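You operate a simulated robot arm through the tools that you are given. There is no shell and no other tool. Be economical: measure what you need, move in short steps, check, and stop when the job is done.

Carry out the task below with a simulated robot arm. There is one attempt and no reset: what you move stays moved.

TASK
Slide the yellow rag along the top of the long steel bench until it stands next to the clay section five.

Only the result counts: the job must be done as asked and must still hold three seconds after the hand-in. Knocking over, shifting, dropping, spilling or breaking anything else fails it.

THE ROBOT
A 7-joint arm with a two-finger parallel gripper, fixed in place. Base frame: the origin is at the foot of the arm, x ahead of it, y to its left, z up; the work surface is at about z = 0. Readings come in m, degrees, newtons and seconds.
With the tool pointing down near the work surface it reaches from about 0.24 to 0.62 m from the base axis. Its first joint turns from -66.0 to 66.0 degrees. Payload 2.6 kg.
Tool frame: the origin (TCP) lies between the finger pads and is the grasp point; the fingertips stand 0.03 m ahead of it; z points along the fingers, y is the line along which they close. The gripper opens to 0.094 m. The fingers are 0.028 m wide and 0.01 m thick; the gripper's body (0.05 by 0.096 m) begins 0.055 m behind the TCP.
Orientation is told as [roll, pitch, yaw] about the base's x, y, z axes, in that order, counted from this pose: with the fingers straight down and closing along the base's y, the tool's x points along the base's -x, its y along +y and its z along -z.

THE INTERFACE
- The arm moves only by the tool jog_arm. Its argument "targets" is a list that holds one entry, the list of rows, each a list of 7 numbers: the shift along the tool's x, y, z in m, then the turn, a rotation vector about the tool's x, y, z in degrees, then the opening in per cent of the stroke, from 0 (shut) to 100 (fully open). In form: [[[x, y, z, rx, ry, rz, fingers], ...]]. A call has 1 to 12 rows; each row shifts and turns the commanded pose from where the row before left it, along the tool's axes as they then stand. A row lasts 0.2 s, in which the tool goes at most 0.05 m and 8.6 degrees; a call with a longer step from one row to the next is refused whole, and so is a gripper value outside its range. A pose out of reach is approached as far as the arm can. The call stops where the force on the tool passes 40 N (or 10 N more than at its start, if that is more) or the arm is blocked; 0.2 s more then pass. The fingers move at their own pace (about 0.072 m/s each) and stop on an object; they squeeze with about 20 N. The grip force told is the motor's: it shows also when the fingers shut on nothing. Time passes only in rows, and 0.2 s behind the last, so rows that do not move let the fingers close. It gives the time, the measured TCP pose, the force on the tool (base axes), the opening and the grip force at its end, in the units of the frame above (readings bear some noise).
- Cameras (640 x 400 px; columns grow to the right, rows downward): "scene" is fixed at [0.0436, 0.4412, 0.5609]; the picture's right is [-0.68, -0.73, 0.00], its down [-0.45, 0.42, -0.79] and it looks along [0.58, -0.54, -0.61] (base axes); focal length 344 px, centre (320, 200). "wrist" rides on the gripper at [-0.037, 0, -0.058] in the tool frame; the picture's right is [0.00, -1.00, 0.00], its down [0.97, 0.00, -0.24] and it looks along [0.24, 0.00, 0.97] (tool axes); focal length 218 px, centre (320, 200).
- camera(camera): a new picture of that camera. No time passes.
- probe_pixels(camera, pixels): for up to 12 pixels [column, row] of the newest picture of that camera ("zoom" is the newest enlarged one), the place [x, y, z] in the base frame of the surface seen there, good to about 0.002 m. No time passes.
- inspect(camera, box): a new picture of the part [left, top, right, bottom] of that camera's present view, enlarged. No time passes.
- job_done(): hands the job in; it is judged then, once.

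Keep the steps short. Do not move on a guess: measure, check each grasp and each placing, and mend mistakes. In all there are 60 turns and 20 pictures (those below and enlarged ones count). Leave the gripper open and the arm clear of the work at the hand-in unless told otherwise, and finish with a single line.

The tools are called after "Request:" by a JSON object that holds its "method" and its "body". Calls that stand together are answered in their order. jog_arm: Moves the arm, as the interface text tells. Its arguments: {"type":"object","properties":{"targets":{"type":"array","items":{"type":"array","items":{"type":"array","items":{"type":"number"}}}}},"required":["targets"]} The other tools are called the same way: camera (camera) takes a picture; probe_pixels (camera, pixels) gives the place of the surface under pixels of a picture; inspect (camera, box) takes an enlarged picture of a part of a camera's view; job_done () hands the job in.

At the start:

```text
t: 0.0
ee_pos: [0.3493, 0.2262, 0.2836]
orientation: [0.0, 0.0, 0.0]
contact_force: [-1.0, -0.1, 0.2]
finger_gap: 0.0937
grasp_force: 0.0
```

scene: 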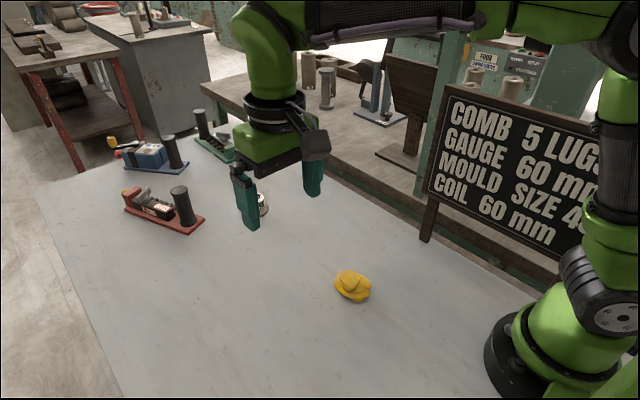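
wrist: 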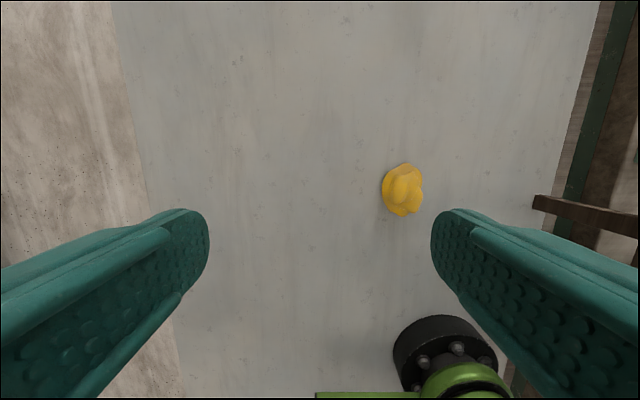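

I see a yellow rag near (352,286) and red, blue and green trays near the far end of the bench. I'll enlarge that region to find "clay section five".

Request:
{"method": "inspect", "body": {"camera": "scene", "box": [90, 90, 290, 240]}}

Request:
{"method": "inspect", "body": {"camera": "scene", "box": [420, 80, 640, 260]}}

Request:
{"method": "probe_pixels", "body": {"camera": "scene", "pixels": [[352, 272], [352, 286], [340, 290], [370, 290], [352, 301], [125, 208], [190, 230], [183, 190], [157, 150], [220, 150], [262, 210], [300, 300]]}}

```text
2.67 times, centred on (190, 165) of scene
```

zoom: 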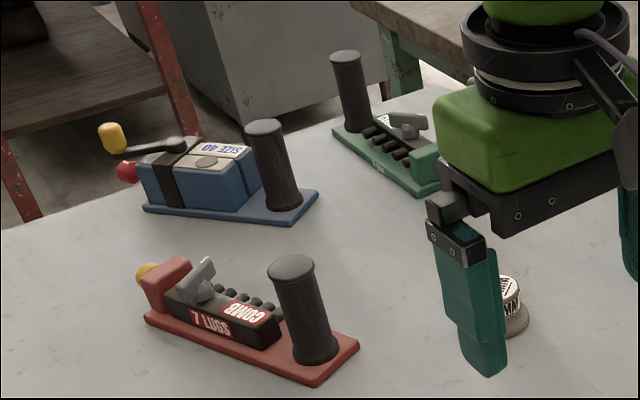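

```text
2.22 times, centred on (530, 170) of scene
```

zoom: 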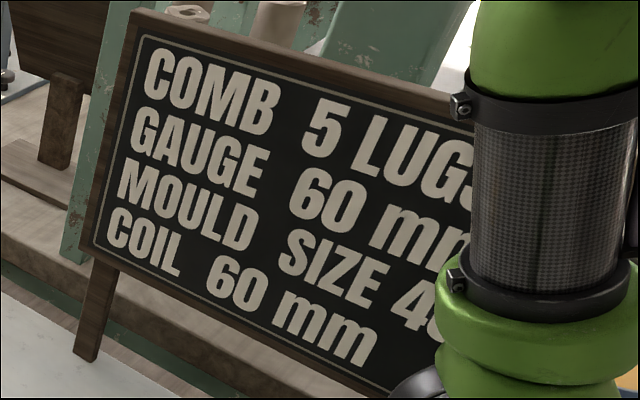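

```text
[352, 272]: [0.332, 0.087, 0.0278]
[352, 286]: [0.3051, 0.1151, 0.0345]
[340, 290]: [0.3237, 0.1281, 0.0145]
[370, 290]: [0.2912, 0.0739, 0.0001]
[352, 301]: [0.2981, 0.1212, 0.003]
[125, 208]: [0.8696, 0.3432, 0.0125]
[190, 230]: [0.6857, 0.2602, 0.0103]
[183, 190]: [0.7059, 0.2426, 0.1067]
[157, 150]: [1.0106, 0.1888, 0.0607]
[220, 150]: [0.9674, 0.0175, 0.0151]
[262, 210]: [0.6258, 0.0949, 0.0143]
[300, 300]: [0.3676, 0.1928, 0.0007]
```

The board reads "COMB 5 LUGS, GAUGE 60 mm, MOULD SIZE 40, COIL 60 mm", and red is "COMB 7 LUGS". A white-labelled object sits behind the gripper at about (262,205). I'll move the arm up and across, away from anything, to see it better.

Request:
{"method": "jog_arm", "body": {"targets": [[[-0.02, -0.04, 0, 0, 0, 0, 100], [-0.02, -0.04, 0, 0, 0, 0, 100], [-0.02, -0.04, 0, 0, 0, 0, 100], [-0.03, -0.03, 0, 0, 0, 0, 100], [-0.03, 0, 0, 0, 0, 0, 100]]]}}

Request:
{"method": "camera", "body": {"camera": "wrist"}}

Request:
{"method": "camera", "body": {"camera": "scene"}}

```text
t: 1.2
ee_pos: [0.4709, 0.0782, 0.2826]
orientation: [0.0, 0.0, 0.1]
contact_force: [0.3, 0.6, 1.3]
finger_gap: 0.0939
grasp_force: 0.0
```

```text
15 pictures are left
```

wrist: 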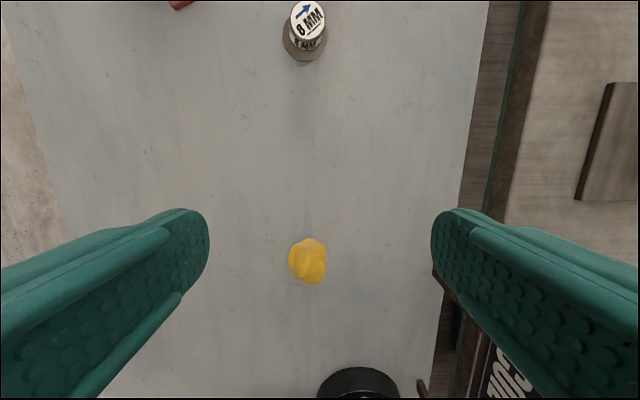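

```text
14 pictures are left
```

scene: 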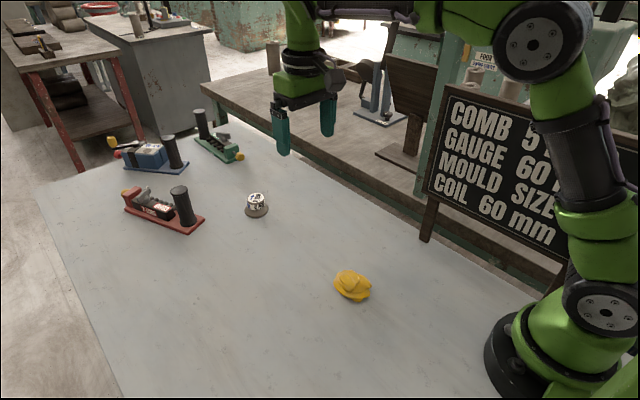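

A small weight-like object reads "8 MM" at (256,205). I'll enlarge it along with the green item at (218,140).

Request:
{"method": "inspect", "body": {"camera": "scene", "box": [180, 100, 280, 225]}}

Request:
{"method": "inspect", "body": {"camera": "wrist", "box": [260, 0, 360, 70]}}

```text
3.20 times, centred on (230, 162) of scene
```

zoom: 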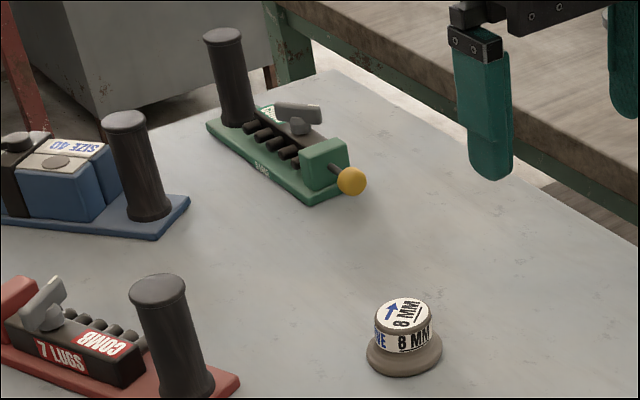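

```text
5.71 times, centred on (310, 35) of wrist
```

zoom: 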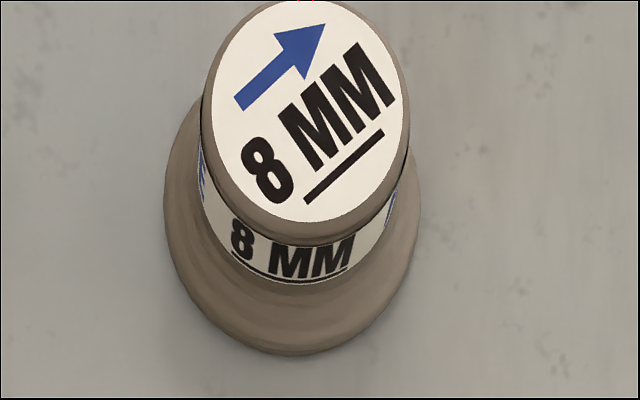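

The weight's side shows a second blue word ending in "E" (zoom 380,343). I'll enlarge it further from the scene camera.

Request:
{"method": "inspect", "body": {"camera": "scene", "box": [240, 188, 272, 220]}}

Request:
{"method": "probe_pixels", "body": {"camera": "scene", "pixels": [[256, 195], [257, 203], [257, 216], [246, 211], [268, 211], [240, 225], [347, 297], [336, 284], [371, 292], [365, 299], [355, 271], [340, 272]]}}

```text
12.50 times, centred on (256, 204) of scene
```

zoom: 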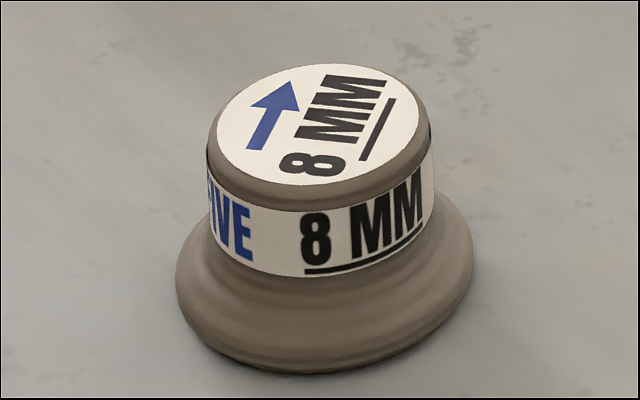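

```text
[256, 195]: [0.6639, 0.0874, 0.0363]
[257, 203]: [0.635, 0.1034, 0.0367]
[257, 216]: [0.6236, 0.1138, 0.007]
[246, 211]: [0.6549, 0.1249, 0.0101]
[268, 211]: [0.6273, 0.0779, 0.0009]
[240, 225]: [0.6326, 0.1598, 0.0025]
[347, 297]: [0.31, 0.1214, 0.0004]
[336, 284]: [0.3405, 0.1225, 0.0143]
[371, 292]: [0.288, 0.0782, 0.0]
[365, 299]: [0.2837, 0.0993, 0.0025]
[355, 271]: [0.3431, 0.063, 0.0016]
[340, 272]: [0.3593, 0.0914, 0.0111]
```

The label reads "FIVE", so this is clay section five, centred near (0.645, 0.098) with its near edge at about x=0.617. The bench here is the one the arm stands at. Next I'll measure the rag outline from the wrist picture, plus the section's edge.

Request:
{"method": "probe_pixels", "body": {"camera": "wrist", "pixels": [[308, 236], [308, 240], [308, 250], [308, 262], [308, 275], [312, 285], [290, 262], [299, 262], [320, 262], [325, 262], [304, 60], [304, 20]]}}

Request:
{"method": "inspect", "body": {"camera": "wrist", "box": [270, 220, 350, 300]}}

```text
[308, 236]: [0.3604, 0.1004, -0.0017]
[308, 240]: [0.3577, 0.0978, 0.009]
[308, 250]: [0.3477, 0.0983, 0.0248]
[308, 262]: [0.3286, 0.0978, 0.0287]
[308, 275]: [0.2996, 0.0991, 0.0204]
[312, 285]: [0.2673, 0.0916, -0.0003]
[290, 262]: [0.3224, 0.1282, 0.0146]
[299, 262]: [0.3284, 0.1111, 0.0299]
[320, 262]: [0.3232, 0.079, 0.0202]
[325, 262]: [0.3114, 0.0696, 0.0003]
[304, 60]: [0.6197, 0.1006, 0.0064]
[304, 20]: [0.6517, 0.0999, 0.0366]
```

```text
5.00 times, centred on (310, 260) of wrist
```

zoom: 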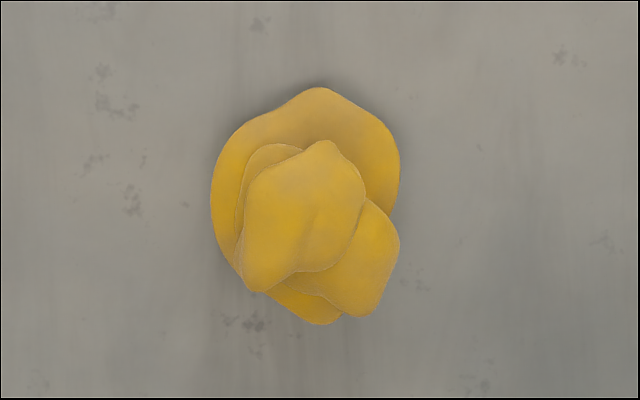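

The rag spans x 0.285–0.358 and y 0.072–0.130, and is about 0.035 high. Its centre is about (0.322, 0.100). I'll go above it with the fingers straddling in y, then down to z≈0.08.

Request:
{"method": "jog_arm", "body": {"targets": [[[0.04, 0.006, 0, 0, 0, 0, 100], [0.04, 0.006, 0, 0, 0, 0, 100], [0.04, 0.006, 0, 0, 0, 0, 100], [0.029, 0.004, 0, 0, 0, 0, 100], [0, 0, 0.04, 0, 0, 0, 100], [0, 0, 0.04, 0, 0, 0, 100], [0, 0, 0.04, 0, 0, 0, 100], [0, 0, 0.04, 0, 0, 0, 100], [0, 0, 0.04, 0, 0, 0, 100], [0, 0, 0, 0, 0, 0, 100]]]}}

Request:
{"method": "camera", "body": {"camera": "wrist"}}

```text
t: 3.4
ee_pos: [0.322, 0.0982, 0.083]
orientation: [0.0, -0.1, 0.0]
contact_force: [1.0, 0.1, -0.5]
finger_gap: 0.094
grasp_force: 0.1
```

```text
9 pictures are left
```

wrist: 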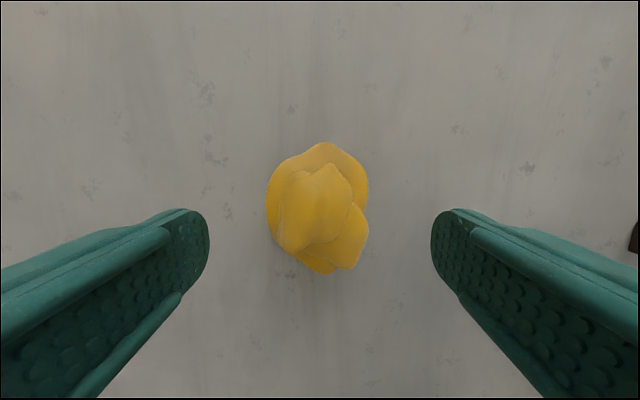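

The rag is centred between the fingers. I'll go down to z≈0.037 and then close to grip it, without lifting.

Request:
{"method": "jog_arm", "body": {"targets": [[[0, 0.001, 0.025, 0, 0, 0, 100], [0, 0, 0.021, 0, 0, 0, 100], [0, 0, 0, 0, 0, 0, 100], [0, 0, 0, 0, 0, 0, 70], [0, 0, 0, 0, 0, 0, 45], [0, 0, 0, 0, 0, 0, 45], [0, 0, 0, 0, 0, 0, 45]]]}}

Request:
{"method": "camera", "body": {"camera": "wrist"}}

```text
t: 5.0
ee_pos: [0.3226, 0.1015, 0.0362]
orientation: [0.1, 0.0, 0.0]
contact_force: [0.0, 0.1, -0.7]
finger_gap: 0.0604
grasp_force: 20.2
```

```text
8 pictures are left
```

wrist: 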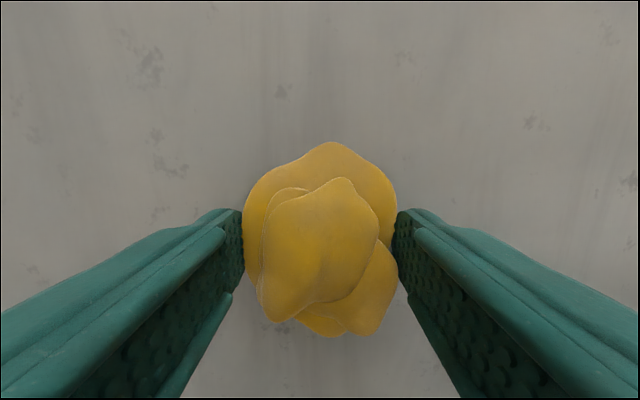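

The rag is gripped: opening 0.060, 20 N, and it hasn't shifted. I'll slide it +x by 0.18 m at constant height.

Request:
{"method": "jog_arm", "body": {"targets": [[[-0.02, 0, 0, 0, 0, 0, 45], [-0.02, 0, 0, 0, 0, 0, 45], [-0.02, 0, 0, 0, 0, 0, 45], [-0.02, 0, 0, 0, 0, 0, 45], [-0.02, 0, 0, 0, 0, 0, 45], [-0.02, 0, 0, 0, 0, 0, 45], [-0.02, 0, 0, 0, 0, 0, 45], [-0.02, 0, 0, 0, 0, 0, 45], [-0.02, 0, 0, 0, 0, 0, 45], [0, 0, 0, 0, 0, 0, 45]]]}}

Request:
{"method": "camera", "body": {"camera": "wrist"}}

```text
t: 7.2
ee_pos: [0.5012, 0.0979, 0.0373]
orientation: [0.1, 0.0, -0.1]
contact_force: [0.2, 0.0, -1.2]
finger_gap: 0.0606
grasp_force: 20.3
```

```text
7 pictures are left
```

wrist: 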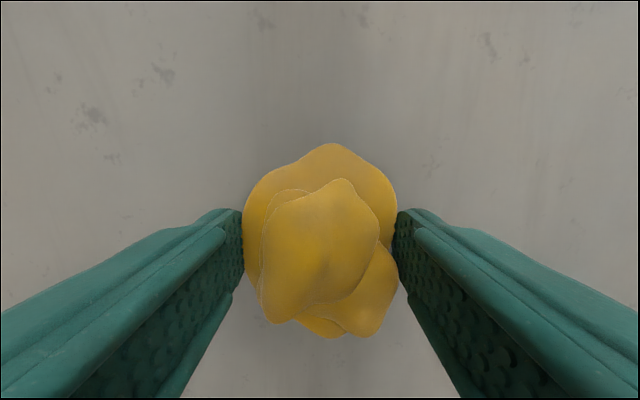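

The rag followed. I'll measure its front edge now and the section's near edge from the scene.

Request:
{"method": "probe_pixels", "body": {"camera": "wrist", "pixels": [[332, 140], [332, 146], [332, 150], [300, 160], [332, 5]]}}

Request:
{"method": "inspect", "body": {"camera": "scene", "box": [200, 150, 360, 250]}}

```text
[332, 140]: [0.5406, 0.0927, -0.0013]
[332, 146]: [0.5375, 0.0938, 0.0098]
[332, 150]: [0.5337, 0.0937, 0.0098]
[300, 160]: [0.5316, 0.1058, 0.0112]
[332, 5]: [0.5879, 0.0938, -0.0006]
```

```text
4.00 times, centred on (280, 200) of scene
```

zoom: 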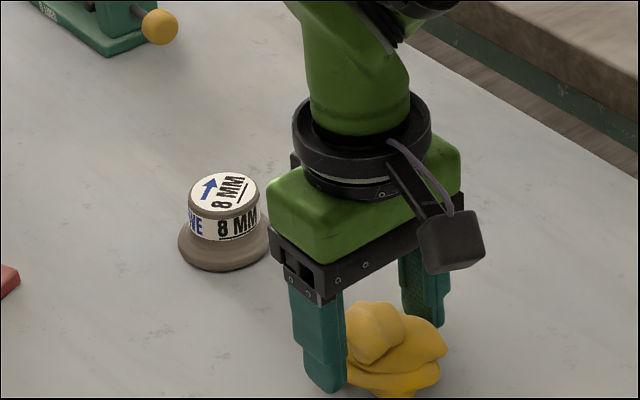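

The rag front is at x≈0.538 and the section edge at ≈0.618. I'll slide another 0.063 m, which leaves a gap of about 1.5 cm, and lower by 1 mm so it stays on the bench.

Request:
{"method": "jog_arm", "body": {"targets": [[[-0.015, 0, 0, 0, 0, 0, 45], [-0.015, 0, 0, 0, 0, 0, 45], [-0.015, 0, 0, 0, 0, 0, 45], [-0.01, 0, 0, 0, 0, 0, 45], [-0.008, 0, 0.001, 0, 0, 0, 45], [0, 0, 0, 0, 0, 0, 45]]]}}

Request:
{"method": "camera", "body": {"camera": "wrist"}}

```text
t: 8.6
ee_pos: [0.564, 0.0989, 0.0393]
orientation: [0.0, 0.0, 0.0]
contact_force: [0.2, -0.1, 0.0]
finger_gap: 0.0603
grasp_force: 20.2
```

```text
5 pictures are left
```

wrist: 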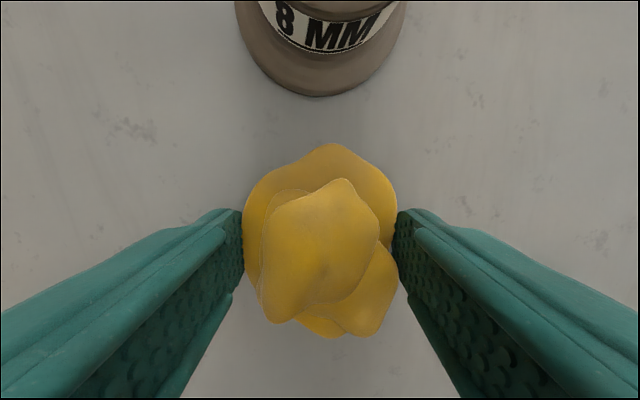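

I'll measure the gap between the rag front (332,145) and the section edge (318,95).

Request:
{"method": "probe_pixels", "body": {"camera": "wrist", "pixels": [[332, 140], [332, 146], [325, 94], [325, 98], [318, 94], [290, 120]]}}

Request:
{"method": "jog_arm", "body": {"targets": [[[0, 0, 0.001, 0, 0, 0, 45], [0, 0, 0, 0, 0, 0, 45]]]}}

```text
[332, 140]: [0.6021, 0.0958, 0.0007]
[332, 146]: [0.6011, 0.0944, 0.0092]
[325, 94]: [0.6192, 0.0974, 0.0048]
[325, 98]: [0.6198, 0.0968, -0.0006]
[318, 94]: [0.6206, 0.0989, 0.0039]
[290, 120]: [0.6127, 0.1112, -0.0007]
```

```text
t: 9.2
ee_pos: [0.5641, 0.0977, 0.036]
orientation: [-0.1, 0.0, 0.0]
contact_force: [0.4, 0.7, -0.8]
finger_gap: 0.0609
grasp_force: 20.2
```

The gap is about 18 mm. I'll slide 6 mm closer, still clear of contact, then open and lift straight up.

Request:
{"method": "jog_arm", "body": {"targets": [[[-0.006, 0, 0, 0, 0, 0, 45], [0, 0, 0, 0, 0, 0, 45], [0, 0, 0, 0, 0, 0, 80], [0, 0, 0, 0, 0, 0, 100], [0, 0, 0, 0, 0, 0, 100], [0, 0, -0.03, 0, 0, 0, 100], [0, 0, -0.04, 0, 0, 0, 100], [0, 0, -0.04, 0, 0, 0, 100], [0, 0, -0.04, 0, 0, 0, 100], [0.05, 0, 0, 0, 0, 0, 100], [0.05, 0, 0, 0, 0, 0, 100], [0.05, 0, 0, 0, 0, 0, 100]]]}}

Request:
{"method": "camera", "body": {"camera": "scene"}}

Request:
{"method": "inspect", "body": {"camera": "scene", "box": [200, 150, 360, 250]}}

```text
t: 11.8
ee_pos: [0.4159, 0.1028, 0.1869]
orientation: [0.0, -0.1, 0.1]
contact_force: [-0.3, 0.4, -0.4]
finger_gap: 0.0941
grasp_force: 0.0
```

```text
4 pictures are left
```

scene: 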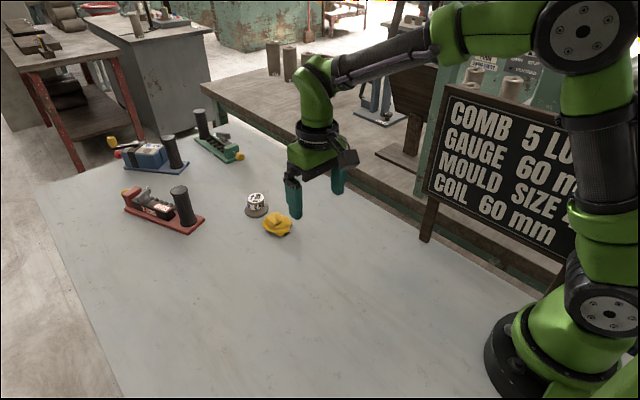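

```text
4.00 times, centred on (280, 200) of scene
```

zoom: 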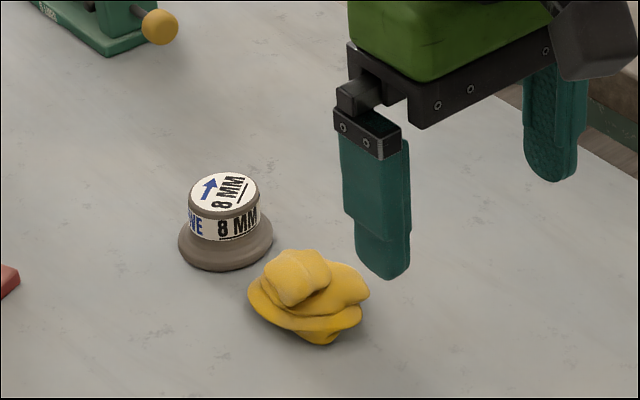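

The rag stands flat right next to section five, which hasn't moved. The gripper is open and clear, so I'm handing in.

Request:
{"method": "job_done", "body": {}}

```text
The job is handed in.
```

I slid the yellow rag along the bench to about 1 cm from clay section five, touched nothing else, and handed the job in with the gripper open and clear.
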